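You operate a simulated robot arm through the tools that you are given. There is no shell and no other tool. Be economical: measure what you need, move in short steps, check, and stop when the job is done.

The job below is to be done with a simulated robot arm. You get a single attempt, and the scene is never put back.

## Task
Put things in order on the worktop. At the end: the brown pen pot stands where the red syrup bottle stood; the blue shim stands where the yellow sponge stood; the red syrup bottle stands where the blue shim stood; the yellow sponge stands on top of the white pad; whatever was shut is shut again. Leave all else as you found it, and nothing knocked over.
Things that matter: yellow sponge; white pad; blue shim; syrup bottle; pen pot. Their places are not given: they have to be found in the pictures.

The check looks at the end state, three seconds after you hand in, the way a careful person would. Anything else that was tipped, shoved, dropped, spilled or broken makes it a failure.

## Robot
A 6-joint arm with a two-finger parallel gripper, fixed in place. Base frame: the origin is at the foot of the arm, x ahead of it, y to its left, z up. Units: m, degrees, N and s.
With the tool pointing down near the work surface it reaches from about 0.24 to 0.66 m from the base axis. Its first joint turns from -66.0 to 66.0 degrees. Payload 2.9 kg.
Tool frame: the origin (TCP) lies between the finger pads and is the grasp point; the fingertips stand 0.03 m ahead of it; z points along the fingers, y is the line along which they close. The gripper opens to 0.11 m. The fingers are 0.02 m wide and 0.01 m thick; the gripper's body (0.048 by 0.112 m) begins 0.055 m behind the TCP.
Orientation is that of the tool frame in the base frame, as a unit quaternion [x, y, z, w]. With the fingers straight down and closing along the base's y, the tool's x points along the base's -x, its y along +y and its z along -z.

## Interface
- The arm moves only by the tool play_rows. Its argument "plan" is a list of rows, each a list of 7 numbers: the shift along the base's x, y, z in m, then the turn, a rotation vector about the base's x, y, z in degrees, then the finger opening in m, from 0 to 0.11. In form: [[dx, dy, dz, wx, wy, wz, jaw], ...]. A call has 1 to 12 rows; each row shifts and turns the commanded pose from where the row before left it. Rows are played at 5 a second. More than 0.05 m and 8.6 degrees between two rows, or a gripper value outside its range, and nothing of the call is played. A pose out of reach is approached as far as the arm can. The call stops where the force on the tool passes 40 N (or 10 N more than at its start, if that is more) or the arm is blocked; 0.2 s more then pass. The fingers move at their own pace (about 0.108 m/s each) and stop on an object; they squeeze with about 25 N. The grip force told is the motor's: it shows also when the fingers shut on nothing. Time passes only in rows, and 0.2 s behind the last, so rows that do not move let the fingers close. It gives the time, the measured TCP pose, the force on the tool (base axes), the opening and the grip force at its end, in the units of the frame above (readings bear some noise).
- Cameras (640 x 400 px; columns grow to the right, rows downward): "scene" is fixed at [0.0933, 0.446, 1.3967]; the picture's right is [-0.59, -0.81, 0.00], its down [-0.36, 0.26, -0.89] and it looks along [0.72, -0.53, -0.45] (base axes); focal length 350 px, centre (320, 200). "wrist" rides on the gripper at [-0.036, 0, -0.057] in the tool frame; the picture's right is [0.00, -1.00, 0.00], its down [0.97, 0.00, -0.24] and it looks along [0.24, 0.00, 0.97] (tool axes); focal length 218 px, centre (320, 200).
- capture(camera): a new picture of that camera. The clock stands still meanwhile.
- probe_pixels(camera, pixels): there is no depth. For up to 12 entries [column, row, z] of the newest picture of that camera ("zoom" is the newest enlarged one), the place [x, y] in the base frame at which the ray of that pixel passes the height z, good to about 0.002 m. The clock stands still meanwhile.
- enlarge(camera, box): a new picture of the part [left, top, right, bottom] of that camera's present view, enlarged. The clock stands still meanwhile.
- finish_job(): hands the job in; it is judged then, once.

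Keep the steps short. Do not move on a guess: measure, check each grasp and each placing, and mend mistakes. In all there are 80 turns and 38 pictures (those below and enlarged ones count). Leave the gripper open and the arm clear of the work at the hand-in unless told otherwise, and finish with a single line.

The tools are called after "Call:" by a JSON object that holds its "op" and its "data". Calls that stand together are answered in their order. play_rows: Moves the arm, as the interface text tells. Its arguments: {"type":"object","properties":{"plan":{"type":"array","items":{"type":"array","items":{"type":"number"}}}},"required":["plan"]} The other tools are called the same way: capture (camera) takes a picture; probe_pixels (camera, pixels) gives the place at which the rays of pixels pass given heights; enlarge (camera, box) takes an enlarged picture of a part of a camera's view; finish_job () hands the job in.

At the start:

```text
time: 0.0
eef_pos: [0.3731, 0.1073, 1.2546]
tcp_rot: [0.001, 1.0, 0.0, -0.001]
force: [0.2, 0.5, -0.3]
width: 0.1098
grasp_force: 0.0
```

scene: 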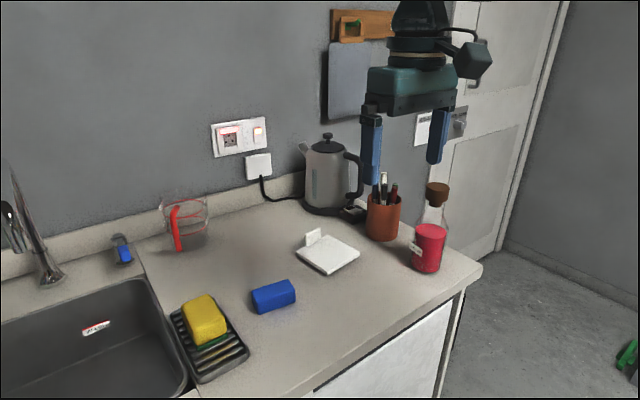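
wrist: 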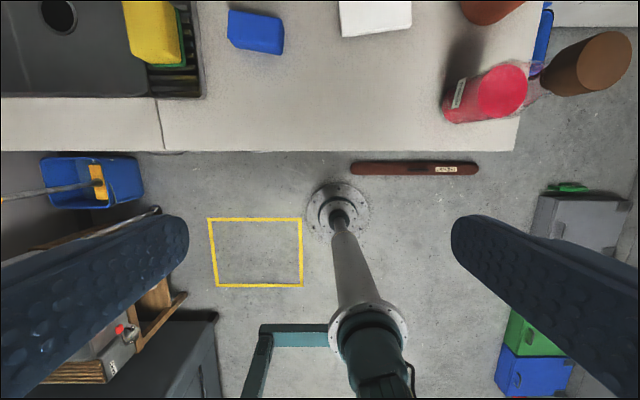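

I see the sponge on a ribbed tray (205,320), the shim (273,296), the pad (328,253), the pot (383,217) and the bottle (430,240). First I'll enlarge the scene for detail.

Call:
{"op": "enlarge", "data": {"camera": "scene", "box": [280, 150, 480, 290]}}

Call:
{"op": "enlarge", "data": {"camera": "scene", "box": [140, 260, 320, 390]}}

```text
2.86 times, centred on (380, 220) of scene
```

zoom: 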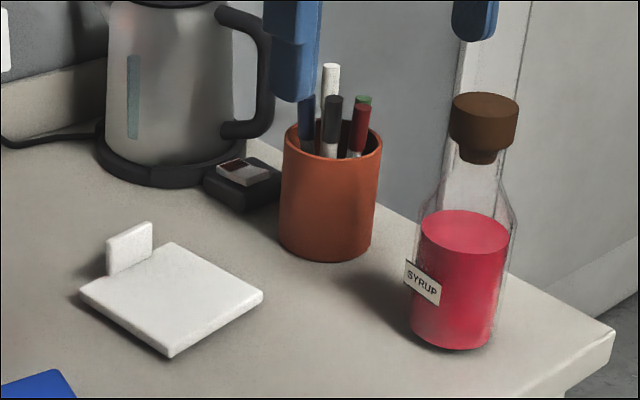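

```text
3.08 times, centred on (230, 325) of scene
```

zoom: 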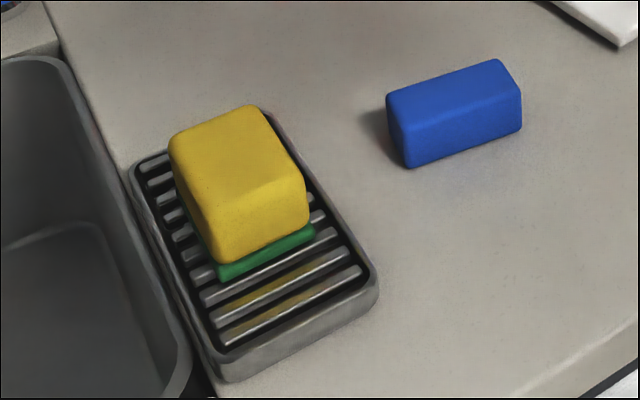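

Now rough positions from the scene camera.

Call:
{"op": "capture", "data": {"camera": "scene"}}

Call:
{"op": "probe_pixels", "data": {"camera": "scene", "pixels": [[205, 318, 0.95], [273, 285, 0.93], [330, 254, 0.91], [383, 234, 0.9], [427, 264, 0.9], [437, 186, 1.08], [313, 236, 0.93], [353, 214, 0.9], [328, 180, 1.0], [384, 200, 0.99], [482, 268, 0.9], [205, 240, 0.9]]}}

```text
33 pictures are left
```

scene: 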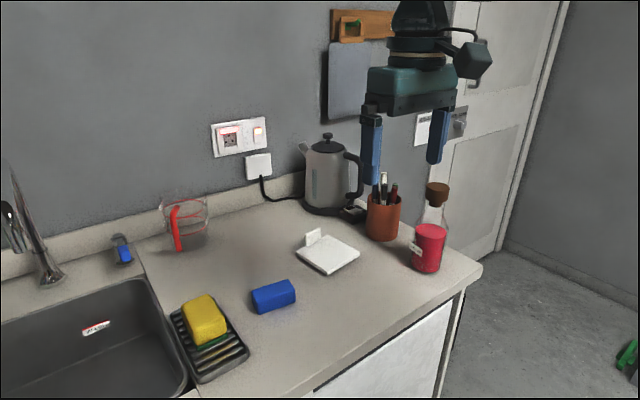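

```text
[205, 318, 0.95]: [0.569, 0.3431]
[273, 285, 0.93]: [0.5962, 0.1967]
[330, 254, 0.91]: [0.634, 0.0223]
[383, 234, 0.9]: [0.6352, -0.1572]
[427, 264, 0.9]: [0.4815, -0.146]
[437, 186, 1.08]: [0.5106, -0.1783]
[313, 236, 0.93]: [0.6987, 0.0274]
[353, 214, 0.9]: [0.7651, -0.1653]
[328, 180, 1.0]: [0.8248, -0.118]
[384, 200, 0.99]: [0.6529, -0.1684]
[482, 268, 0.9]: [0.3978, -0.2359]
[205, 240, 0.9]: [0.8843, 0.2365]
```

I'll move forward and keep height, for an overhead wrist view.

Call:
{"op": "play_rows", "data": {"plan": [[0.04, -0.01, 0, 0, 0, 0, 0.11], [0.04, -0.01, 0, 0, 0, 0, 0.11], [0.04, -0.01, 0, 0, 0, 0, 0.11], [0, 0, 0, 0, 0, 0, 0.11]]}}

Call:
{"op": "capture", "data": {"camera": "wrist"}}

```text
time: 1.0
eef_pos: [0.4929, 0.0771, 1.2546]
tcp_rot: [-0.001, 1.0, 0.0, 0.0]
force: [0.4, -0.1, 0.9]
width: 0.1098
grasp_force: 0.1
```

```text
32 pictures are left
```

wrist: 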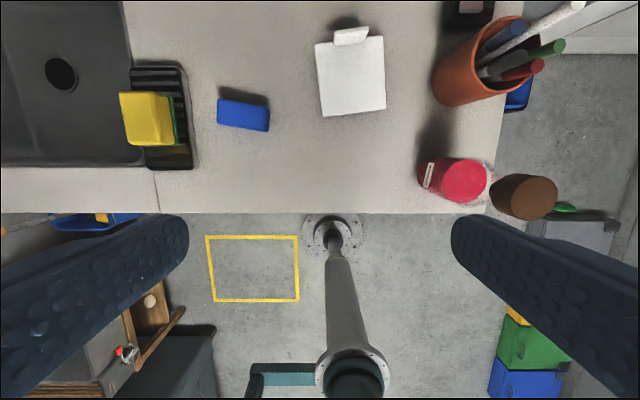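

Good overview. Enlarging left and right halves for edges.

Call:
{"op": "enlarge", "data": {"camera": "wrist", "box": [100, 50, 290, 180]}}

Call:
{"op": "probe_pixels", "data": {"camera": "wrist", "pixels": [[219, 99, 0.94], [270, 107, 0.94], [267, 131, 0.94], [217, 124, 0.94], [316, 45, 0.91], [382, 36, 0.91], [386, 109, 0.91], [322, 117, 0.91], [132, 66, 0.92], [194, 168, 0.92], [446, 105, 0.9], [440, 158, 0.9]]}}

Call:
{"op": "enlarge", "data": {"camera": "wrist", "box": [300, 0, 580, 220]}}

```text
3.08 times, centred on (195, 115) of wrist
```

zoom: 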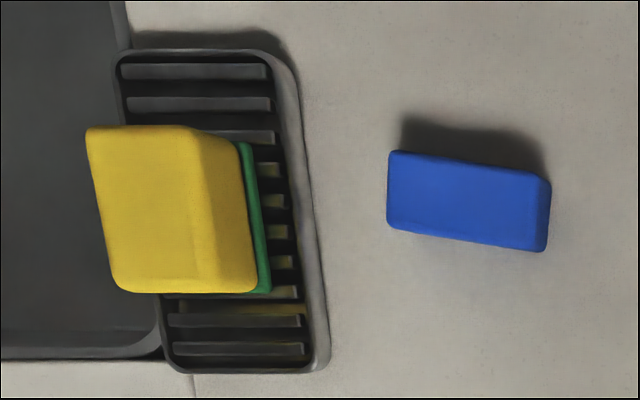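

```text
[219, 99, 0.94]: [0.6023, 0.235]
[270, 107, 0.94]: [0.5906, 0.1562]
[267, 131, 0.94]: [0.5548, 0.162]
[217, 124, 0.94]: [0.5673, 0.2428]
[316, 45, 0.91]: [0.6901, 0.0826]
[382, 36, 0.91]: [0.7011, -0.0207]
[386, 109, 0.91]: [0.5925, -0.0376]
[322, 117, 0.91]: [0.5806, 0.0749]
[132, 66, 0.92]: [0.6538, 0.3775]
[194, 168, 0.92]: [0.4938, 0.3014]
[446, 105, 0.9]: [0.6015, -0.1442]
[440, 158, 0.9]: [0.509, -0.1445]
```

```text
1.82 times, centred on (440, 110) of wrist
```

zoom: 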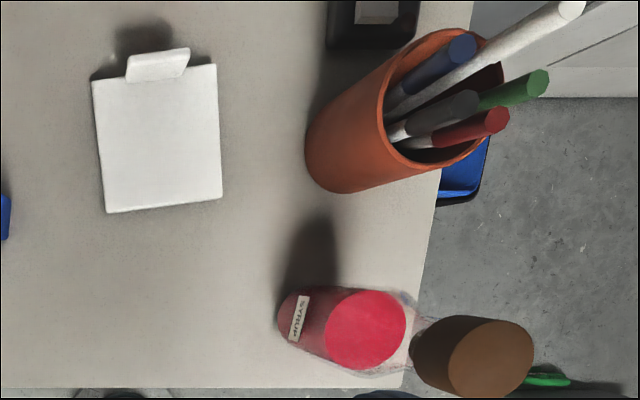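

Triangulating heights: sponge top/bottom, stopper top, pot rim and pen tips.

Call:
{"op": "probe_pixels", "data": {"camera": "wrist", "pixels": [[534.5, 196.8, 1.1], [534.5, 196.8, 1.14], [534.5, 196.8, 1.18], [504, 60, 0.98], [504, 60, 1.02], [570, 7, 1.04], [570, 7, 1.08], [119.7, 92.3, 0.975], [129, 144, 0.975], [152.8, 91.6, 0.975], [158.3, 144.2, 0.975], [178.8, 144.2, 0.915]]}}

Call:
{"op": "probe_pixels", "data": {"camera": "scene", "pixels": [[437.7, 186, 1.1], [437.7, 186, 1.14], [437.7, 186, 1.18], [384.8, 199, 0.98], [384.8, 199, 1.02], [383.5, 174, 1.04], [383.5, 174, 1.08], [425.5, 271.5, 0.9], [188, 300.5, 0.975], [208, 295, 0.975], [227, 318, 0.975], [203, 325, 0.975]]}}

```text
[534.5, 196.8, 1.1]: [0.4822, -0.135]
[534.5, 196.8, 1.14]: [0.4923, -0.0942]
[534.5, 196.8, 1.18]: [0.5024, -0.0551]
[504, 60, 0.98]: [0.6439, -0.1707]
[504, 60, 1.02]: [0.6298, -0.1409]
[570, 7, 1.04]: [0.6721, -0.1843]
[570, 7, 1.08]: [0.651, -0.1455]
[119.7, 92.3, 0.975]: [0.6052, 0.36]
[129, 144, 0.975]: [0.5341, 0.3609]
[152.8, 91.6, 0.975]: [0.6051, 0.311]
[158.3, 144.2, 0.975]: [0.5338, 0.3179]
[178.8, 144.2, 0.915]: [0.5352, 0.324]
```

```text
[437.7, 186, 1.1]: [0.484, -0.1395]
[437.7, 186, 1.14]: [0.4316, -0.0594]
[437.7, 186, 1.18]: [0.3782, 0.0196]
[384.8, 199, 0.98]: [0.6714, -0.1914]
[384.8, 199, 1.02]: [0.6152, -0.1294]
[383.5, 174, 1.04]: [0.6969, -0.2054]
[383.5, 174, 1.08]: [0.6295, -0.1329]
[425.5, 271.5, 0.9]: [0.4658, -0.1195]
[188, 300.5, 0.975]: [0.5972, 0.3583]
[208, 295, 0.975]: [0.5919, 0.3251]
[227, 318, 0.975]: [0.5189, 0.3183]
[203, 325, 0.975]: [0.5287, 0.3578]
```

Estimates: sponge centre ≈(0.571,0.339), top 0.97; bottle axis (0.483,-0.137), top 1.10; pot axis (0.635,-0.151), rim 1.005, pens to 1.065; shim (0.579,0.199). I'll go above the sponge with a 20° outward tilt for reach.

Call:
{"op": "play_rows", "data": {"plan": [[0.011, 0.0375, -0.0235, 0, -2.86, 0, 0.11], [0.011, 0.0375, -0.0235, 0, -2.86, 0, 0.11], [0.011, 0.0375, -0.0235, 0, -2.86, 0, 0.11], [0.011, 0.0375, -0.0235, 0, -2.86, 0, 0.11], [0.011, 0.0375, -0.0235, 0, -2.86, 0, 0.11], [0.011, 0.0375, -0.0235, 0, -2.86, 0, 0.11], [0.011, 0.0375, -0.0235, 0, -2.84, 0, 0.11], [0, 0, 0, 0, 0, 0, 0.11]]}}

Call:
{"op": "capture", "data": {"camera": "wrist"}}

Call:
{"op": "capture", "data": {"camera": "scene"}}

```text
time: 2.8
eef_pos: [0.5592, 0.3336, 1.0921]
tcp_rot: [0.0, 0.985, 0.0, 0.173]
force: [-0.2, 0.1, 0.1]
width: 0.11
grasp_force: 0.1
out of reach, approached as far as the arm can: row 7
```

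```text
29 pictures are left
```

wrist: 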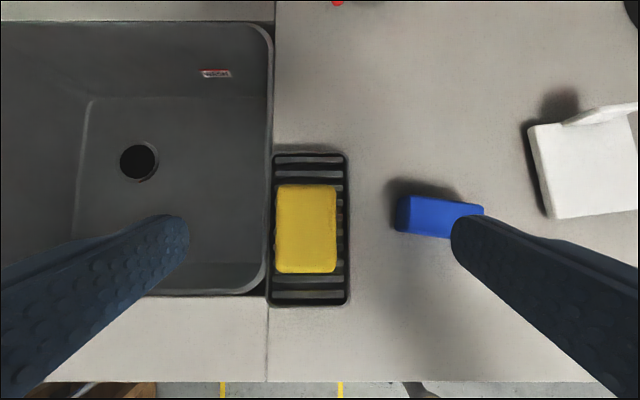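

```text
28 pictures are left
```

scene: 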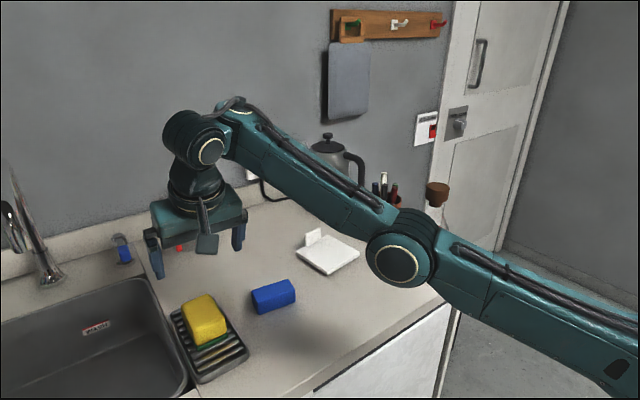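

Sponge seen between (276,185) and (337,273). Measuring it, the shim and rack.

Call:
{"op": "enlarge", "data": {"camera": "wrist", "box": [230, 130, 390, 320]}}

Call:
{"op": "probe_pixels", "data": {"camera": "wrist", "pixels": [[277, 186, 0.97], [336, 186, 0.97], [336, 272, 0.97], [276, 271, 0.97], [306, 229, 0.97], [273, 155, 0.92], [345, 155, 0.92], [347, 303, 0.92], [270, 304, 0.92]]}}

```text
2.11 times, centred on (310, 225) of wrist
```

zoom: 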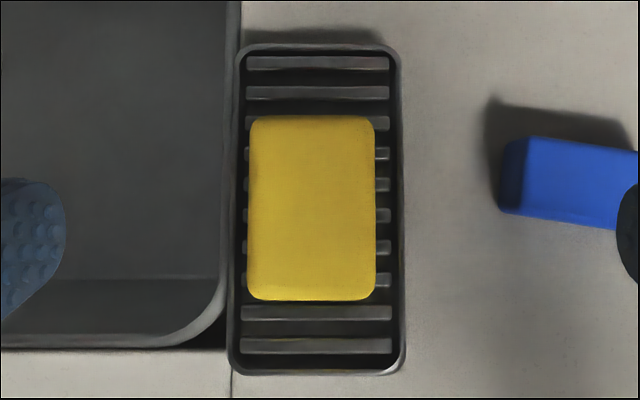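

```text
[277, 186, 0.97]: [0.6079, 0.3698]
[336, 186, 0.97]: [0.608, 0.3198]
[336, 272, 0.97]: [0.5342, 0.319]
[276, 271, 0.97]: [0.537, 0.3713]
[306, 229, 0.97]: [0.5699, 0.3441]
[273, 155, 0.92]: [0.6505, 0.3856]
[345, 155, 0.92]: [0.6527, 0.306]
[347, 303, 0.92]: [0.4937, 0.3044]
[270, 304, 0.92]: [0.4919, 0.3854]
```

Sponge centre (0.571,0.3445), no yaw, rack centred the same. Descending part way above it, checking pose.

Call:
{"op": "play_rows", "data": {"plan": [[0, 0.0, -0.04, 0, -2.5, 0, 0.11], [0, 0.0, -0.04, 0, -2.5, 0, 0.11], [0, 0, 0, 0, 0, 0, 0.11]]}}

```text
time: 3.6
eef_pos: [0.555, 0.3361, 1.088]
tcp_rot: [0.001, 0.984, -0.007, 0.178]
force: [-0.8, -0.8, -0.1]
width: 0.1097
grasp_force: 0.0
out of reach, approached as far as the arm can: row 1, 2
```

Out of reach at this height/tilt. I'll pull in, untilt a little, go lower, then see how far out it reaches (fingers still well above the sponge).

Call:
{"op": "play_rows", "data": {"plan": [[-0.03, 0, -0.02, 0, 3, 0, 0.11], [0, 0, -0.03, 0, 2, 0, 0.11], [0, 0, 0, 0, 0, 0, 0.11]]}}

```text
time: 4.4
eef_pos: [0.5432, 0.3513, 1.0484]
tcp_rot: [0.002, 0.991, -0.006, 0.133]
force: [0.5, 0.0, 0.3]
width: 0.1101
grasp_force: 0.1
out of reach, approached as far as the arm can: row 1, 2
```

Let me return to a vertical tool and inside position to re-establish a clean pose.

Call:
{"op": "play_rows", "data": {"plan": [[-0.02, 0, 0.0, 0, 7.5, 0, 0.11], [-0.02, 0, 0.0, 0, 7.5, 0, 0.11], [0, 0, 0, 0, 0, 0, 0.11]]}}

```text
time: 5.2
eef_pos: [0.5028, 0.3511, 1.0476]
tcp_rot: [-0.001, 1.0, -0.006, 0.004]
force: [-0.6, 0.2, -0.4]
width: 0.1099
grasp_force: 0.1
```

Clean: commands continue from the reached pose. Lower to z≈1.02 vertically, then reach outward.

Call:
{"op": "play_rows", "data": {"plan": [[0, -0.0065, -0.0276, 0, 0, 0, 0.11], [0.03, 0, 0, 0, 0, 0, 0.11], [0.03, 0, 0, 0, 0, 0, 0.11], [0.0, 0, 0, 0, 0, 0, 0.11]]}}

```text
time: 6.2
eef_pos: [0.5629, 0.3449, 1.0197]
tcp_rot: [-0.001, 1.0, -0.006, 0.004]
force: [0.1, -0.2, -0.7]
width: 0.11
grasp_force: 0.0
```

Reached (0.563,0.345), good enough for the grasp (sponge spans x 0.535–0.608). Descend to z 0.955 and close.

Call:
{"op": "play_rows", "data": {"plan": [[0.004, 0, -0.035, 0, 0, 0, 0.11], [0, 0, -0.03, 0, 0, 0, 0.11], [0, 0, 0, 0, 0, 0, 0.11], [0, 0, 0, 0, 0, 0, 0.04], [0, 0, 0, 0, 0, 0, 0.04], [0, 0, 0, 0, 0, 0, 0.04]]}}

Call:
{"op": "capture", "data": {"camera": "scene"}}

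```text
time: 7.6
eef_pos: [0.5686, 0.3444, 0.9546]
tcp_rot: [0.0, 1.0, -0.007, 0.004]
force: [0.1, 0.4, -0.2]
width: 0.0535
grasp_force: 24.9
```

```text
26 pictures are left
```

scene: 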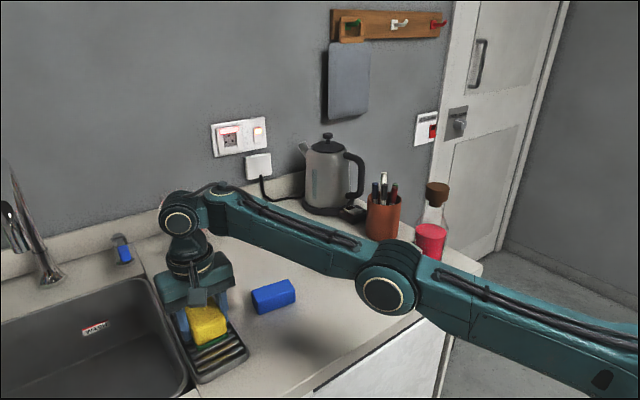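

Sponge held (0.0535 opening). Lift 0.06 and swing over the pad.

Call:
{"op": "play_rows", "data": {"plan": [[0, 0, 0.03, 0, 0, 0, 0.04], [0, 0, 0.03, 0, 0, 0, 0.04], [0.0, -0.0456, 0, 0, 0, 0, 0.04], [0.009, -0.0456, 0, 0, 0, 0, 0.04], [0.009, -0.0456, 0, 0, 0, 0, 0.04], [0.009, -0.0456, 0, 0, 0, 0, 0.04], [0.012, -0.0456, 0, 0, 0, 0, 0.04], [0.012, -0.0456, 0, 0, 0, 0, 0.04], [0.012, -0.0456, 0, 0, 0, 0, 0.04], [0, 0, 0, 0, 0, 5, 0.04], [0, 0, 0, 0, 0, 0, 0.04]]}}

Call:
{"op": "capture", "data": {"camera": "wrist"}}

Call:
{"op": "capture", "data": {"camera": "scene"}}

```text
time: 10.0
eef_pos: [0.6301, 0.0251, 1.0149]
tcp_rot: [-0.045, 0.999, -0.007, 0.004]
force: [-0.6, -1.2, -0.1]
width: 0.0531
grasp_force: 24.9
```

```text
25 pictures are left
```

wrist: 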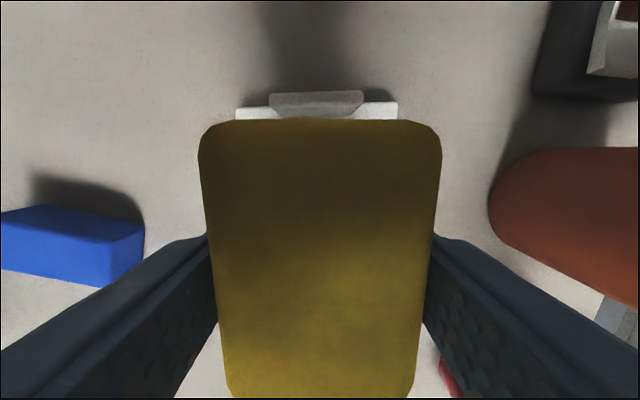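

```text
24 pictures are left
```

scene: 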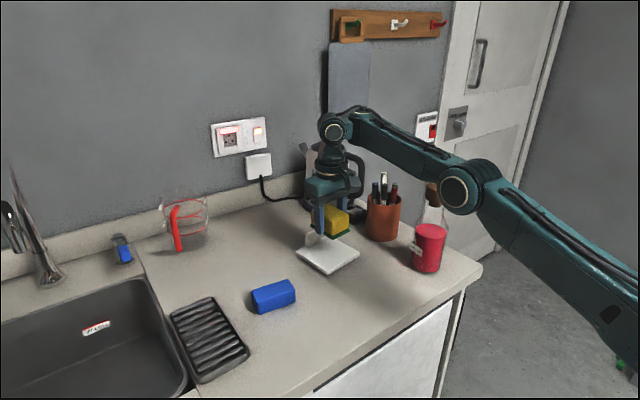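

Probing pad far edge and tab to verify alignment.

Call:
{"op": "probe_pixels", "data": {"camera": "wrist", "pixels": [[236, 110, 0.91], [398, 104, 0.91], [270, 118, 0.91], [357, 115, 0.91], [276, 93, 0.93], [362, 91, 0.93], [488, 200, 0.9]]}}

Call:
{"op": "probe_pixels", "data": {"camera": "scene", "pixels": [[297, 251, 0.91], [328, 275, 0.91], [359, 253, 0.91], [328, 277, 0.9], [212, 340, 0.915], [348, 238, 0.96]]}}

```text
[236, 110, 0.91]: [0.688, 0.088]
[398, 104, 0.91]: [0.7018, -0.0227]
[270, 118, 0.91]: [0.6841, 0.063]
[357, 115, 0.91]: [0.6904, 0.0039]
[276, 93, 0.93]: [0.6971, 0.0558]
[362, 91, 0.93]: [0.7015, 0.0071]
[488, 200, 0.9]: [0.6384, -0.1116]
```

```text
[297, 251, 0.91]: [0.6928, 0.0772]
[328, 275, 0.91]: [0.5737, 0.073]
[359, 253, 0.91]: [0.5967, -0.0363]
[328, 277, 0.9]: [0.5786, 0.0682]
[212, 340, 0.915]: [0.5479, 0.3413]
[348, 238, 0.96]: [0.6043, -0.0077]
```

Pad free area centre ≈(0.633,0.025), tab starts at x≈0.684; the sponge (centre 0.633) fits. Lowering, then small steps until contact.

Call:
{"op": "play_rows", "data": {"plan": [[0, 0, -0.03, 0, 0, 0, 0.04], [0, 0, -0.02, 0, 0, 0, 0.04], [0, 0, -0.005, 0, 0, 0, 0.04], [0, 0, 0, 0, 0, 0, 0.04]]}}

Call:
{"op": "enlarge", "data": {"camera": "scene", "box": [280, 190, 380, 290]}}

```text
time: 11.0
eef_pos: [0.6289, 0.0261, 0.9596]
tcp_rot: [-0.044, 0.999, -0.007, 0.005]
force: [-0.2, 0.1, -0.6]
width: 0.0532
grasp_force: 25.4
```

```text
4.00 times, centred on (330, 240) of scene
```

zoom: 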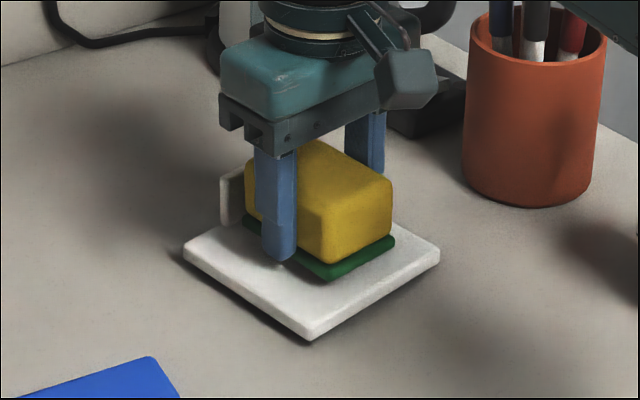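

A little gap remains. Stepping down by 2 mm.

Call:
{"op": "play_rows", "data": {"plan": [[0, 0, -0.003, 0, 0, 0, 0.04], [0, 0, -0.002, 0, 0, 0, 0.04], [0, 0, 0, 0, 0, 0, 0.04]]}}

```text
time: 11.8
eef_pos: [0.6297, 0.025, 0.9545]
tcp_rot: [-0.043, 0.999, -0.007, 0.004]
force: [0.8, -0.9, -0.2]
width: 0.0532
grasp_force: 24.7
```

Call:
{"op": "play_rows", "data": {"plan": [[0, 0, -0.002, 0, 0, 0, 0.04], [0, 0, -0.002, 0, 0, 0, 0.04], [0, 0, 0, 0, 0, 0, 0.04]]}}

```text
time: 12.6
eef_pos: [0.6304, 0.025, 0.9525]
tcp_rot: [-0.044, 0.999, -0.006, 0.005]
force: [-0.8, 0.3, 2.1]
width: 0.0533
grasp_force: 25.0
```

Contact (2 N up, lag 2 mm). Release and lift straight up.

Call:
{"op": "play_rows", "data": {"plan": [[0, 0, 0, 0, 0, 0, 0.08], [0, 0, 0, 0, 0, 0, 0.1], [0, 0, 0.03, 0, 0, 0, 0.1], [0, 0, 0.04, 0, 0, 0, 0.1], [-0.02, 0, 0.04, 0, 0, -4.4, 0.11], [0, 0, 0, 0, 0, 0, 0.11]]}}

Call:
{"op": "enlarge", "data": {"camera": "scene", "box": [240, 190, 400, 310]}}

```text
time: 14.0
eef_pos: [0.6107, 0.0245, 1.0609]
tcp_rot: [-0.005, 1.0, -0.007, 0.005]
force: [-0.2, 0.6, -0.2]
width: 0.1102
grasp_force: 0.0
```

```text
3.33 times, centred on (320, 250) of scene
```

zoom: 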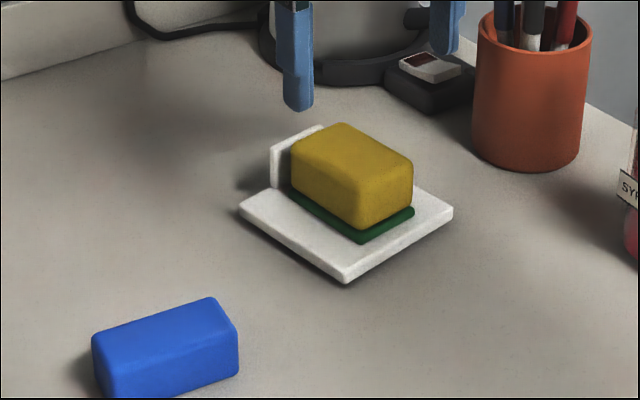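

Sponge sits flat on the pad. Now move near the shim at height for measurement.

Call:
{"op": "play_rows", "data": {"plan": [[-0.01, 0.045, 0.005, 0, 0, 0, 0.11], [-0.01, 0.045, 0.005, 0, 0, 0, 0.11], [-0.01, 0.045, 0, 0, 0, 0, 0.11], [-0.015, 0.04, 0, 0, 0, 0, 0.11], [0, 0, 0, 0, 0, 0, 0.11]]}}

Call:
{"op": "capture", "data": {"camera": "wrist"}}

```text
time: 15.2
eef_pos: [0.5664, 0.2004, 1.0718]
tcp_rot: [-0.005, 1.0, -0.007, 0.004]
force: [0.5, 0.1, 0.1]
width: 0.1098
grasp_force: 0.0
```

```text
21 pictures are left
```

wrist: 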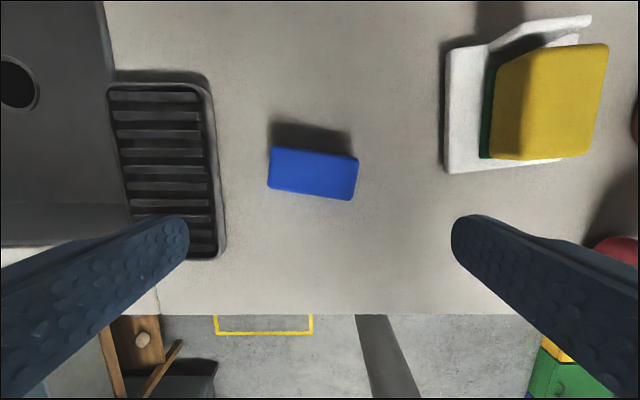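

Call:
{"op": "probe_pixels", "data": {"camera": "wrist", "pixels": [[271, 147, 0.935], [358, 157, 0.935], [351, 200, 0.935], [268, 188, 0.935], [313, 173, 0.92], [313, 173, 0.935], [313, 173, 0.95]]}}

Call:
{"op": "probe_pixels", "data": {"camera": "zoom", "pixels": [[163, 334, 0.92], [163, 334, 0.935], [163, 334, 0.95], [240, 372, 0.9], [212, 298, 0.935], [93, 336, 0.935]]}}

```text
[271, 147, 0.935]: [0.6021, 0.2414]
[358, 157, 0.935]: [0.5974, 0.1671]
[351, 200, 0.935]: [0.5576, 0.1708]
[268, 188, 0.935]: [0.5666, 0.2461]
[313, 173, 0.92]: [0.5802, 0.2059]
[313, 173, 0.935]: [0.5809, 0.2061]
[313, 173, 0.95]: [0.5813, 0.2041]
```

```text
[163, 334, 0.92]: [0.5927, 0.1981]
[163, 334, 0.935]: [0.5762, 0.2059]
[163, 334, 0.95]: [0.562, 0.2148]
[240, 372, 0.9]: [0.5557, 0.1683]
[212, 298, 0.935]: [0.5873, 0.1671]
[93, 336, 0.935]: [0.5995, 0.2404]
```

Shim centre (0.580,0.206), top ≈0.933, yaw ≈6°. Rotate the gripper +83.5° about z and centre above.

Call:
{"op": "play_rows", "data": {"plan": [[0.003, 0.001, -0.01, 0, 0, 8.35, 0.11], [0.003, 0.001, -0.01, 0, 0, 8.35, 0.11], [0.003, 0.001, -0.01, 0, 0, 8.35, 0.11], [0.003, 0.001, -0.01, 0, 0, 8.35, 0.11], [0.0016, 0.0016, -0.01, 0, 0, 8.35, 0.1], [0, 0, 0, 0, 0, 8.35, 0.08], [0, 0, 0, 0, 0, 8.35, 0.08], [0, 0, 0, 0, 0, 8.35, 0.08], [0, 0, 0, 0, 0, 8.35, 0.08], [0, 0, 0, 0, 0, 8.35, 0.08], [0, 0, 0, 0, 0, 0, 0.08]]}}

Call:
{"op": "capture", "data": {"camera": "wrist"}}

```text
time: 17.6
eef_pos: [0.5791, 0.206, 1.0207]
tcp_rot: [-0.67, 0.742, -0.002, 0.008]
force: [0.2, -0.2, -0.1]
width: 0.0802
grasp_force: 0.1
```

```text
20 pictures are left
```

wrist: 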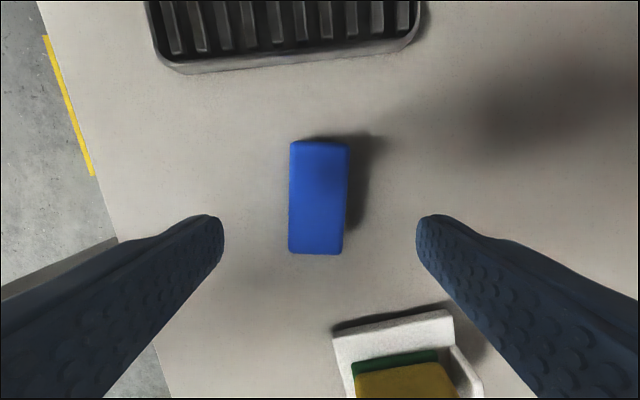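

Aligned. Descend to z≈0.938 and close.

Call:
{"op": "play_rows", "data": {"plan": [[0, 0, -0.04, 0, 0, 0, 0.08], [0, 0, -0.03, 0, 0, 0, 0.08], [0, 0, -0.0125, 0, 0, 0, 0.08], [0, 0, 0, 0, 0, 0, 0.025], [0, 0, 0, 0, 0, 0, 0.025], [0, 0, 0, 0, 0, 0, 0.025]]}}

Call:
{"op": "capture", "data": {"camera": "wrist"}}

```text
time: 19.0
eef_pos: [0.5922, 0.2107, 0.9424]
tcp_rot: [-0.67, 0.742, -0.002, 0.007]
force: [0.6, 0.3, -0.2]
width: 0.0404
grasp_force: 25.3
out of reach, approached as far as the arm can: row 1, 2
```

```text
19 pictures are left
```

wrist: 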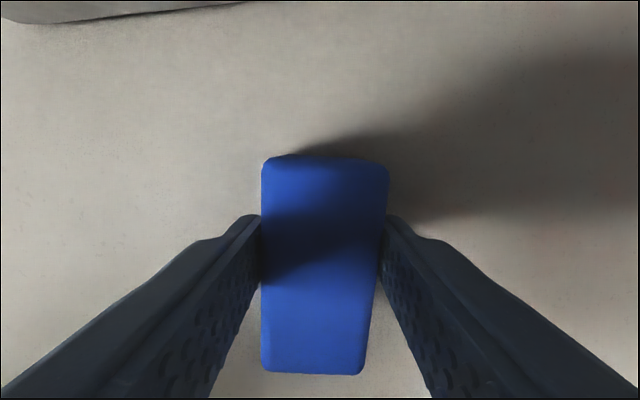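

Grasped (0.040), but the arm drifted ~1 cm. Measuring the shim's place in the grip.

Call:
{"op": "probe_pixels", "data": {"camera": "wrist", "pixels": [[264, 160, 0.935], [388, 168, 0.935], [362, 373, 0.935], [263, 371, 0.935], [320, 266, 0.935]]}}

Call:
{"op": "enlarge", "data": {"camera": "scene", "box": [200, 230, 360, 340]}}

```text
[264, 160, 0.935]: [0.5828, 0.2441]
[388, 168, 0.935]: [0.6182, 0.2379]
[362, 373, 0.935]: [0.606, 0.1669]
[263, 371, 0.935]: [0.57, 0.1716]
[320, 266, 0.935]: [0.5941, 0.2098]
```

```text
3.64 times, centred on (280, 285) of scene
```

zoom: 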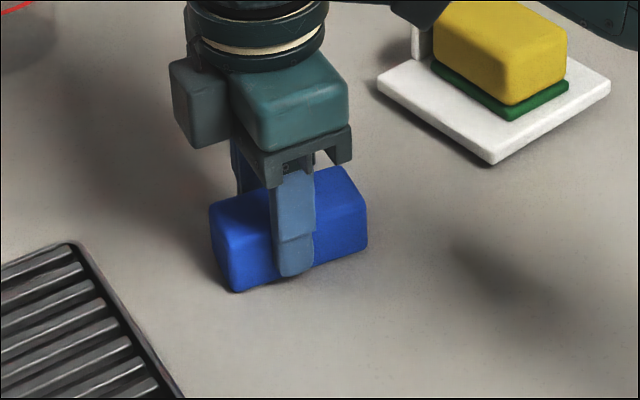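

Shim centre is ~5.5 mm toward its -y end from the TCP. Lift gently and check.

Call:
{"op": "play_rows", "data": {"plan": [[0, 0, 0.02, 0, 0, 0, 0.025], [0, 0, 0.02, 0, 0, 0, 0.025], [-0.015, 0, 0.02, 0, 0, 0, 0.025], [-0.015, 0, 0.02, 0, 0, -4, 0.025], [-0.01, 0.0, 0, 0, 0, -8, 0.025], [0, 0, 0, 0, 0, -8, 0.025], [0, 0, 0, 0, 0, -8, 0.025], [0, 0, 0, 0, 0, -8, 0.025], [0, 0, 0, 0, 0, 0, 0.025]]}}

```text
time: 21.0
eef_pos: [0.5676, 0.2156, 1.0287]
tcp_rot: [-0.406, 0.914, -0.005, 0.007]
force: [-0.5, 0.5, -1.2]
width: 0.04
grasp_force: 25.1
out of reach, approached as far as the arm can: row 3, 4, 5
```

Yaw now 48°; continue rotating to 0 and go to the rack's inner side.

Call:
{"op": "play_rows", "data": {"plan": [[-0.006, 0.02, 0, 0, 0, -8, 0.025], [-0.006, 0.02, 0, 0, 0, -8, 0.025], [-0.006, 0.02, 0, 0, 0, -8, 0.025], [-0.006, 0.02, 0, 0, 0, -8, 0.025], [-0.006, 0.02, 0, 0, 0, -8, 0.025], [0, 0.0295, -0.02, 0, 0, -7.9, 0.025], [0.03, 0, -0.02, 0, 0, 0, 0.025], [0, 0, 0, 0, 0, 0, 0.025]]}}

```text
time: 22.8
eef_pos: [0.5659, 0.3451, 0.9886]
tcp_rot: [-0.003, 1.0, -0.007, 0.005]
force: [0.4, -0.2, -1.1]
width: 0.0396
grasp_force: 25.2
```

Good. Shift 1 cm further out at lower height and look.

Call:
{"op": "play_rows", "data": {"plan": [[0.006, 0, -0.005, 0, 0, 0, 0.025], [0.005, 0, -0.003, 0, 0, 0, 0.025], [0, 0, 0, 0, 0, 0, 0.025]]}}

Call:
{"op": "capture", "data": {"camera": "wrist"}}

```text
time: 23.6
eef_pos: [0.5748, 0.3445, 0.9793]
tcp_rot: [-0.002, 1.0, -0.008, 0.004]
force: [-0.2, -0.4, -1.1]
width: 0.0391
grasp_force: 25.2
```

```text
17 pictures are left
```

wrist: 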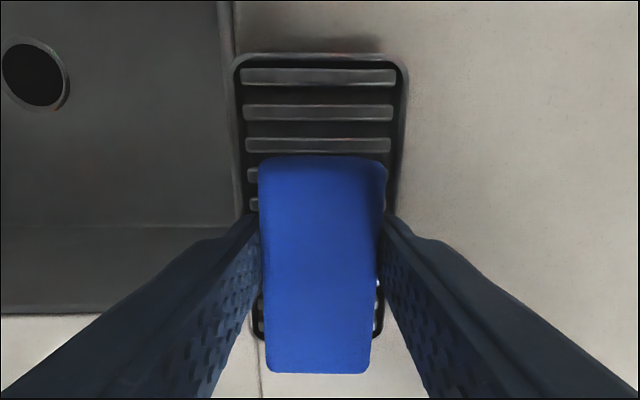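

Shim aligned over the rack. Lower to near contact, then small steps.

Call:
{"op": "play_rows", "data": {"plan": [[0, 0, -0.01, 0, 0, 0, 0.025], [0, 0, -0.006, 0, 0, 0, 0.025], [0, 0, -0.003, 0, 0, 0, 0.025], [0, 0, 0, 0, 0, 0, 0.025]]}}

```text
time: 24.6
eef_pos: [0.578, 0.3449, 0.9622]
tcp_rot: [-0.001, 1.0, -0.007, 0.006]
force: [-0.9, -2.4, 10.8]
width: 0.0393
grasp_force: 25.1
```

Contact 11 N. Check picture before release.

Call:
{"op": "enlarge", "data": {"camera": "scene", "box": [140, 260, 280, 390]}}

```text
3.08 times, centred on (210, 325) of scene
```

zoom: 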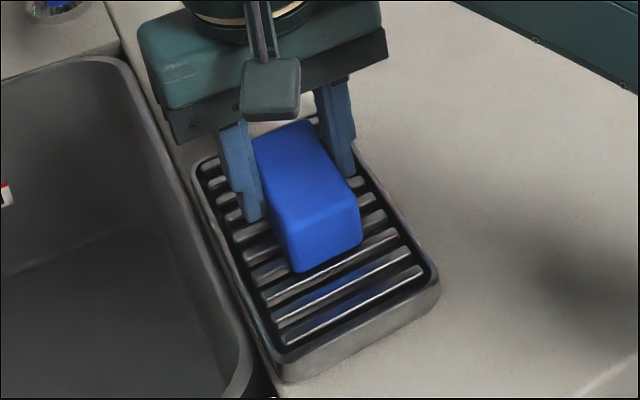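

Seated on the bars. Back off 1 mm of press, open, and rise.

Call:
{"op": "play_rows", "data": {"plan": [[0, 0, 0.001, 0, 0, 0, 0.025], [0, 0, 0, 0, 0, 0, 0.06], [0, 0, 0, 0, 0, 0, 0.065], [-0.005, 0, 0.02, 0, 0, 0, 0.065], [-0.02, 0, 0.03, 0, 0, 0, 0.09], [-0.03, -0.02, 0.03, 0, 0, 0, 0.11], [-0.03, -0.03, 0.02, 0, 0, 0, 0.11], [0, 0, 0, 0, 0, 0, 0.11]]}}

Call:
{"op": "capture", "data": {"camera": "wrist"}}

```text
time: 26.4
eef_pos: [0.5007, 0.3008, 1.0685]
tcp_rot: [-0.003, 1.0, -0.005, 0.006]
force: [0.3, -0.3, 0.3]
width: 0.1101
grasp_force: 0.1
out of reach, approached as far as the arm can: row 5
```

```text
15 pictures are left
```

wrist: 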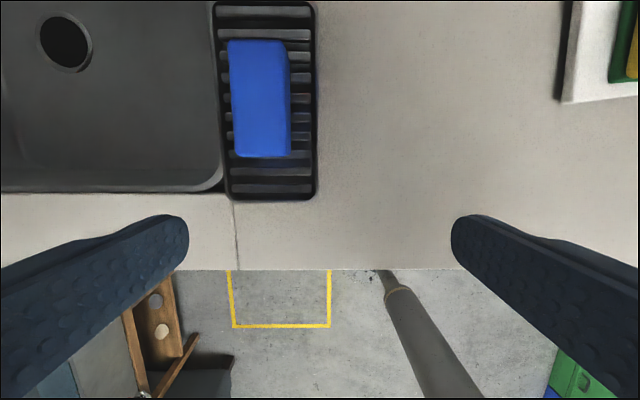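

Shim placed well. Now the bottle: needs a side-on grasp on the body. Retract and swing to azimuth −16°, with yaw following.

Call:
{"op": "play_rows", "data": {"plan": [[-0.0125, -0.0407, 0.005, 0, 0, -1.6, 0.11], [-0.0125, -0.0407, 0.005, 0, 0, -1.6, 0.11], [-0.0125, -0.0407, 0.005, 0, 0, -1.6, 0.11], [-0.0125, -0.0407, 0.005, 0, 0, -1.6, 0.11], [-0.0125, -0.0407, 0.005, 0, 0, -1.6, 0.11], [-0.0125, -0.0407, 0.005, 0, 0, -1.6, 0.11], [-0.0125, -0.0407, 0.0, 0, 0, -1.6, 0.11], [-0.0125, -0.0407, 0.0, 0, 0, -1.6, 0.11], [-0.0125, -0.0407, 0.0, 0, 0, -1.6, 0.11], [-0.0125, -0.0407, 0.0, 0, 0, -1.6, 0.11], [0, 0, 0, 0, 0, 0, 0.11]]}}

```text
time: 28.8
eef_pos: [0.3754, -0.1074, 1.0985]
tcp_rot: [0.138, 0.99, -0.008, 0.004]
force: [0.4, 0.7, 0.1]
width: 0.1101
grasp_force: 0.1
```

Now tilt in the radial plane, 3 rows first as a test.

Call:
{"op": "play_rows", "data": {"plan": [[0, 0, 0, -2.15, -7.5, 0, 0.11], [0, 0, 0, -2.15, -7.5, 0, 0.11], [0, 0, 0, -2.15, -7.5, 0, 0.11], [0, 0, 0, 0, 0, 0, 0.11]]}}

```text
time: 29.8
eef_pos: [0.3763, -0.106, 1.0972]
tcp_rot: [0.136, 0.969, -0.036, 0.205]
force: [1.2, -0.3, 0.0]
width: 0.1101
grasp_force: 0.0
```

Works. Continue tilting to ~70°.

Call:
{"op": "play_rows", "data": {"plan": [[0, 0, 0, -2.15, -7.5, 0, 0.11], [0, 0, 0, -2.15, -7.5, 0, 0.11], [0, 0, 0, -2.15, -7.5, 0, 0.11], [0, 0, 0, -2.15, -7.5, 0, 0.11], [0, 0, 0, -2.15, -7.5, 0, 0.11], [0, 0, 0, -2.15, -7.5, 0, 0.11], [0, 0, 0, 0, 0, 0, 0.11]]}}

```text
time: 31.4
eef_pos: [0.4006, -0.1129, 1.1115]
tcp_rot: [0.115, 0.807, -0.086, 0.572]
force: [-1.0, 0.8, 0.6]
width: 0.1101
grasp_force: 0.0
out of reach, approached as far as the arm can: row 5, 6
```

Tilt 70° reached, TCP at r=0.416. Look before descending.

Call:
{"op": "capture", "data": {"camera": "wrist"}}

Call:
{"op": "capture", "data": {"camera": "scene"}}

```text
14 pictures are left
```

wrist: 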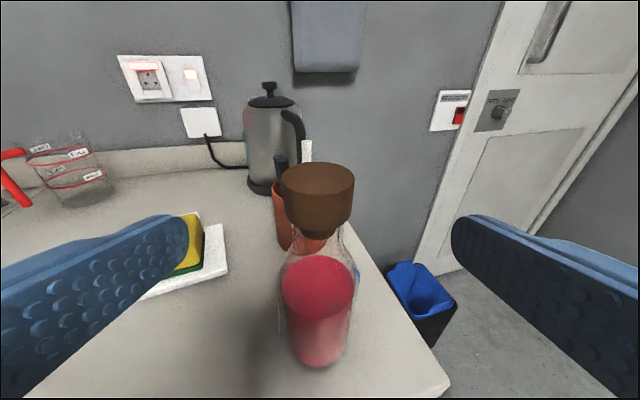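

```text
13 pictures are left
```

scene: 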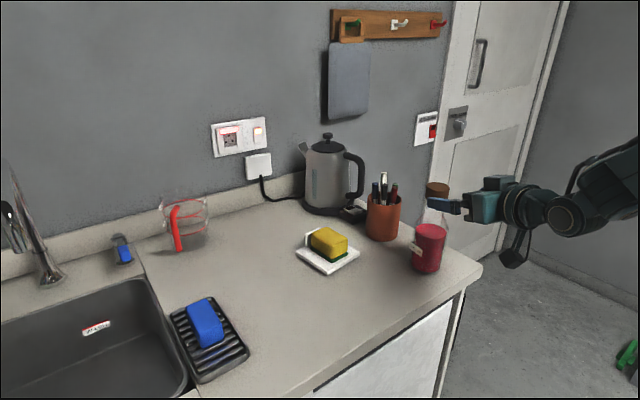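

Bottle centred (col 318). Descend in front of it, in steps.

Call:
{"op": "play_rows", "data": {"plan": [[0, 0, -0.02, 0, 0, 0, 0.11], [0, 0, -0.02, 0, 0, 0, 0.11], [0, 0, -0.02, 0, 0, 0, 0.11], [0, 0, 0, 0, 0, 0, 0.11]]}}

```text
time: 32.4
eef_pos: [0.4204, -0.1188, 1.0598]
tcp_rot: [0.116, 0.807, -0.087, 0.572]
force: [0.0, 0.8, -1.0]
width: 0.1099
grasp_force: 0.1
out of reach, approached as far as the arm can: row 1, 2, 3
```

Inner reach limit; combine outward and downward steps (fingers straddle the bottle).

Call:
{"op": "play_rows", "data": {"plan": [[0.008, -0.0023, -0.02, 0, 0, 0, 0.11], [0.008, -0.0023, -0.02, 0, 0, 0, 0.11], [0.008, -0.0023, -0.02, 0, 0, 0, 0.11], [0.006, -0.0017, -0.02, 0, 0, 0, 0.11], [0, 0, 0, 0, 0, 0, 0.11]]}}

```text
time: 33.6
eef_pos: [0.451, -0.1269, 0.9789]
tcp_rot: [0.115, 0.808, -0.086, 0.572]
force: [-0.4, -0.2, 1.2]
width: 0.1098
grasp_force: 0.1
```

Now out to the bottle axis (0.482,-0.137), z≈0.957.

Call:
{"op": "play_rows", "data": {"plan": [[0.01, -0.003, -0.012, 0, 0, 0, 0.11], [0.01, -0.0035, -0.01, 0, 0, 0, 0.11], [0.01, -0.0035, 0, 0, 0, 0, 0.11], [0, 0, 0, 0, 0, 0, 0.11]]}}

Call:
{"op": "capture", "data": {"camera": "wrist"}}

Call:
{"op": "enlarge", "data": {"camera": "scene", "box": [370, 150, 530, 290]}}

```text
time: 34.6
eef_pos: [0.4818, -0.1369, 0.9569]
tcp_rot: [0.115, 0.807, -0.086, 0.572]
force: [-0.6, 0.1, 0.0]
width: 0.1102
grasp_force: 0.0
```

```text
12 pictures are left
```

wrist: 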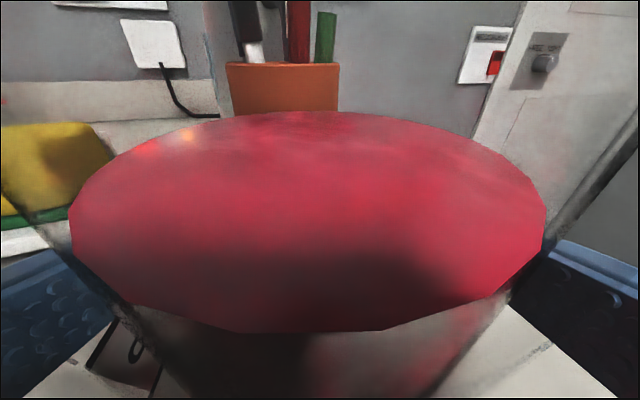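

```text
2.86 times, centred on (450, 220) of scene
```

zoom: 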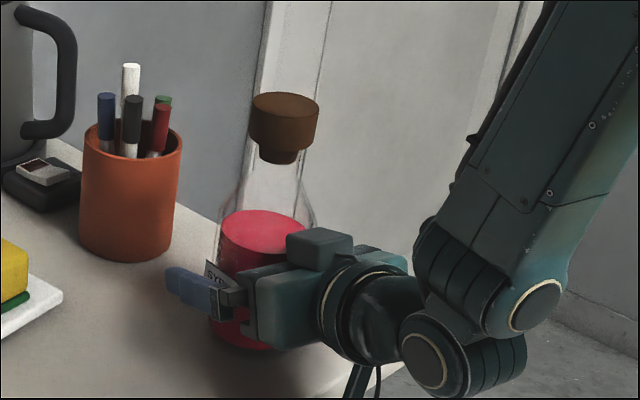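

TCP is at the bottle axis, no contact force. Close on the body.

Call:
{"op": "play_rows", "data": {"plan": [[0, 0, 0, 0, 0, 0, 0.05], [0, 0, 0, 0, 0, 0, 0.05], [0, 0, 0, 0, 0, 0, 0.05], [0, 0, 0, 0, 0, 0, 0.05]]}}

```text
time: 35.6
eef_pos: [0.4818, -0.1369, 0.958]
tcp_rot: [0.116, 0.807, -0.087, 0.572]
force: [1.5, 1.3, -0.1]
width: 0.0709
grasp_force: 24.8
```

Held (0.071). Lift 4 cm and check.

Call:
{"op": "play_rows", "data": {"plan": [[0, 0, 0.01, 0, 0, 0, 0.05], [0, 0, 0.015, 0, 0, 0, 0.05], [0, 0, 0.015, 0, 0, 0, 0.05], [0, 0, 0, 0, 0, 0, 0.05]]}}

Call:
{"op": "enlarge", "data": {"camera": "scene", "box": [370, 130, 530, 290]}}

```text
time: 36.6
eef_pos: [0.4818, -0.137, 0.9961]
tcp_rot: [0.116, 0.808, -0.086, 0.571]
force: [-0.1, -0.9, -5.3]
width: 0.0709
grasp_force: 24.9
```

```text
2.50 times, centred on (450, 210) of scene
```

zoom: 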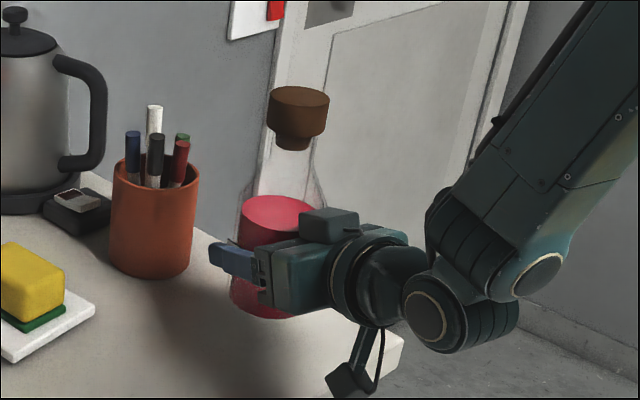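

Bottle lifted upright (≈5 N). I note a box hanging below the wrist; I'll watch clearance when lowering. Swing along an arc at r=0.5 to azimuth 19.5°.

Call:
{"op": "play_rows", "data": {"plan": [[0.0, 0.0, 0.02, 0, 0, 0, 0.05], [0.0091, 0.0375, 0, 0, 0, 4.42, 0.05], [0.0062, 0.0382, 0, 0, 0, 4.42, 0.05], [0.0033, 0.0385, 0, 0, 0, 4.42, 0.05], [0.0002, 0.0386, 0, 0, 0, 4.42, 0.05], [-0.0027, 0.0386, 0, 0, 0, 4.42, 0.05], [-0.0056, 0.0382, 0, 0, 0, 4.42, 0.05], [-0.0087, 0.0376, 0, 0, 0, 4.42, 0.05], [-0.0114, 0.0369, 0, 0, 0, 4.42, 0.05], [0, 0, 0, 0, 0, 0, 0.05]]}}

```text
time: 38.8
eef_pos: [0.4708, 0.1691, 1.0189]
tcp_rot: [-0.135, 0.804, 0.091, 0.572]
force: [0.2, 0.1, -5.3]
width: 0.071
grasp_force: 25.5
```

Extend outward to above the shim's old spot (TCP (0.577,0.205)).

Call:
{"op": "play_rows", "data": {"plan": [[0.0354, 0.012, 0, 0, 0, 0, 0.05], [0.0354, 0.012, 0, 0, 0, 0, 0.05], [0.0354, 0.012, 0, 0, 0, 0, 0.05], [0, 0, -0.02, 0, 0, 0, 0.05], [0, 0, 0, 0, 0, 0, 0.05]]}}

Call:
{"op": "capture", "data": {"camera": "scene"}}

```text
time: 40.0
eef_pos: [0.5769, 0.2045, 0.9966]
tcp_rot: [-0.134, 0.805, 0.09, 0.571]
force: [-0.4, 0.5, -5.5]
width: 0.071
grasp_force: 24.6
```

```text
9 pictures are left
```

scene: 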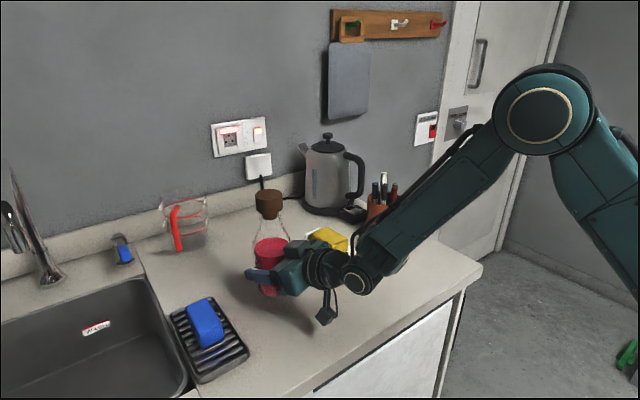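

The hanging box's bottom is ≈z 0.914, while I still need ≈3.9 cm descent: test whether it touches, in 5 mm steps with force watched.

Call:
{"op": "play_rows", "data": {"plan": [[0, 0, -0.005, 0, 0, 0, 0.05], [0, 0, -0.005, 0, 0, 0, 0.05], [0, 0, -0.005, 0, 0, 0, 0.05], [0, 0, 0, 0, 0, 0, 0.05]]}}

```text
time: 41.0
eef_pos: [0.5771, 0.2035, 0.9823]
tcp_rot: [-0.135, 0.804, 0.091, 0.572]
force: [-0.2, 0.2, -6.0]
width: 0.0708
grasp_force: 25.2
```

Call:
{"op": "play_rows", "data": {"plan": [[0, 0.0005, -0.003, 0, 0, 0, 0.05], [0, 0.0005, -0.003, 0, 0, 0, 0.05], [0, 0, -0.003, 0, 0, 0, 0.05], [0, 0, 0, 0, 0, 0, 0.05]]}}

Call:
{"op": "enlarge", "data": {"camera": "scene", "box": [240, 220, 380, 340]}}

```text
time: 42.0
eef_pos: [0.5773, 0.2036, 0.9721]
tcp_rot: [-0.134, 0.804, 0.09, 0.572]
force: [-0.3, 0.1, -6.0]
width: 0.0707
grasp_force: 24.9
```

```text
3.33 times, centred on (310, 280) of scene
```

zoom: 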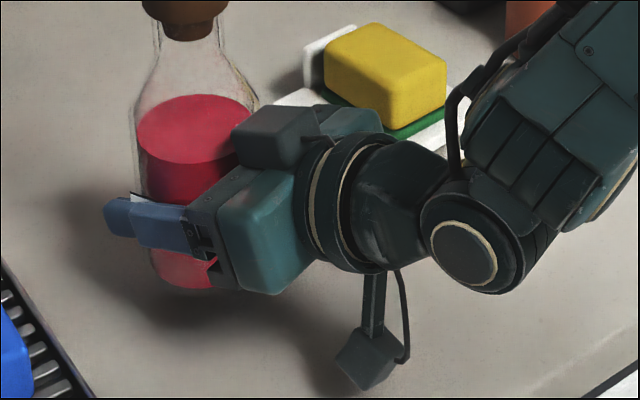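

No contact force so far. Continue in 3 mm steps.

Call:
{"op": "play_rows", "data": {"plan": [[0, 0.0005, -0.003, 0, 0, 0, 0.05], [0, 0, -0.003, 0, 0, 0, 0.05], [0, 0, -0.003, 0, 0, 0, 0.05], [0, 0, 0, 0, 0, 0, 0.05]]}}

```text
time: 43.0
eef_pos: [0.5775, 0.2043, 0.9638]
tcp_rot: [-0.135, 0.804, 0.091, 0.572]
force: [0.5, -0.5, -5.9]
width: 0.071
grasp_force: 25.8
```

Call:
{"op": "play_rows", "data": {"plan": [[0, 0.0, -0.002, 0, 0, 0, 0.05], [0, 0, -0.002, 0, 0, 0, 0.05], [0, 0, -0.001, 0, 0, 0, 0.05], [0, 0, 0, 0, 0, 0, 0.05]]}}

```text
time: 44.0
eef_pos: [0.5765, 0.2055, 0.9597]
tcp_rot: [-0.135, 0.805, 0.091, 0.571]
force: [-0.7, -0.4, -5.3]
width: 0.0708
grasp_force: 25.1
```

Call:
{"op": "play_rows", "data": {"plan": [[0, 0.0, -0.001, 0, 0, 0, 0.05], [0, 0, -0.001, 0, 0, 0, 0.05], [0, 0, 0, 0, 0, 0, 0.05]]}}

```text
time: 44.8
eef_pos: [0.5766, 0.2051, 0.9561]
tcp_rot: [-0.135, 0.804, 0.091, 0.571]
force: [-2.9, -1.1, 0.5]
width: 0.071
grasp_force: 25.0
```

The bottle's weight is now on the counter. Open and retract radially, slowly first.

Call:
{"op": "play_rows", "data": {"plan": [[0, 0, 0, 0, 0, 0, 0.085], [0, 0, 0, 0, 0, 0, 0.11], [0, 0, 0, 0, 0, 0, 0.11], [-0.0094, -0.0033, 0.001, 0, 0, 0, 0.11], [-0.0188, -0.0067, 0.003, 0, 0, 0, 0.11], [-0.0235, -0.0083, 0.005, 0, 0, 0, 0.11], [-0.0235, -0.0083, 0.01, 0, 0, 0, 0.11], [0, 0, 0.03, 0, 0, 0, 0.11], [0, 0, 0, 0, 0, 0, 0.11]]}}

Call:
{"op": "capture", "data": {"camera": "scene"}}

```text
time: 46.8
eef_pos: [0.502, 0.1774, 1.0072]
tcp_rot: [-0.135, 0.805, 0.091, 0.571]
force: [0.7, -0.5, -0.6]
width: 0.1099
grasp_force: 0.1
```

```text
7 pictures are left
```

scene: 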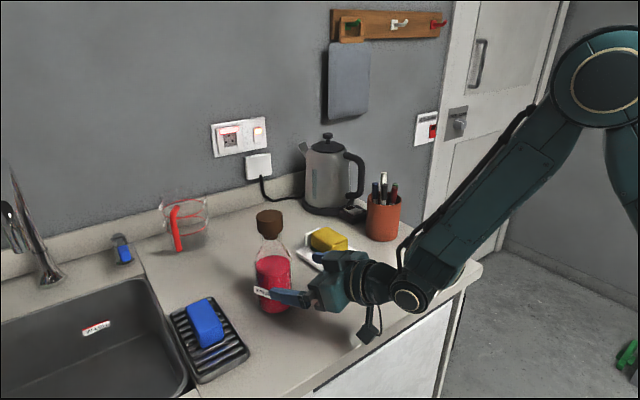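

Bottle stands. Check its axis and the pot's.

Call:
{"op": "probe_pixels", "data": {"camera": "scene", "pixels": [[269.5, 214, 1.1], [274, 309, 0.9], [383, 242, 0.9], [367, 203, 1.005], [401, 203, 1.005]]}}

```text
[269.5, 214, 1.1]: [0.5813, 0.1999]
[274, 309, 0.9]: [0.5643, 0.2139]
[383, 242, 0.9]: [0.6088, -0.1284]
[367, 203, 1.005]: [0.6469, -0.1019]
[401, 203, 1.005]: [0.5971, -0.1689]
```

Bottle axis ≈(0.581,0.203), fine. Now swing at r=0.5 to azimuth −13.4° facing the pot.

Call:
{"op": "play_rows", "data": {"plan": [[-0.03, -0.0107, 0.02, 0, 0, 0, 0.11], [0.0108, -0.0343, 0, 0, 0, -4.107, 0.11], [0.0082, -0.0348, 0, 0, 0, -4.107, 0.11], [0.0057, -0.0354, 0, 0, 0, -4.107, 0.11], [0.0032, -0.0358, 0, 0, 0, -4.107, 0.11], [0.0006, -0.0358, 0, 0, 0, -4.107, 0.11], [-0.0019, -0.0358, 0, 0, 0, -4.107, 0.11], [-0.0046, -0.0356, 0, 0, 0, -4.107, 0.11], [-0.007, -0.0351, 0, 0, 0, -4.107, 0.11], [0, 0, 0, 0, 0, 0, 0.11]]}}

Call:
{"op": "capture", "data": {"camera": "wrist"}}

```text
time: 49.0
eef_pos: [0.4866, -0.1152, 1.0266]
tcp_rot: [0.1, 0.81, -0.076, 0.573]
force: [0.1, -0.7, -0.4]
width: 0.1102
grasp_force: 0.0
```

```text
6 pictures are left
```

wrist: 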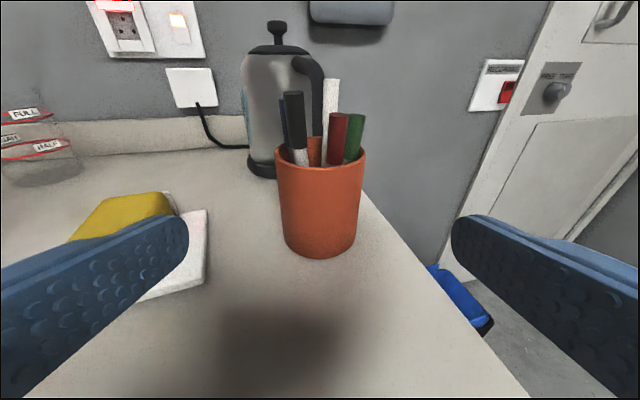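

Pot centred at column 320. Measure its front edge.

Call:
{"op": "probe_pixels", "data": {"camera": "wrist", "pixels": [[320, 259, 0.9], [284, 242, 0.9], [357, 242, 0.9], [320, 186, 1.005], [275, 160, 1.005], [366, 160, 1.005], [320, 160, 1.005]]}}

```text
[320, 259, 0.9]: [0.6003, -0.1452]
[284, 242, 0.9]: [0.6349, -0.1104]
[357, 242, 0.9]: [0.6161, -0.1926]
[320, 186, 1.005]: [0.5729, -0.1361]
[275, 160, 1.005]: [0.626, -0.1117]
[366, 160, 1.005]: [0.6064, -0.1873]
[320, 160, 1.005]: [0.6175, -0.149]
```

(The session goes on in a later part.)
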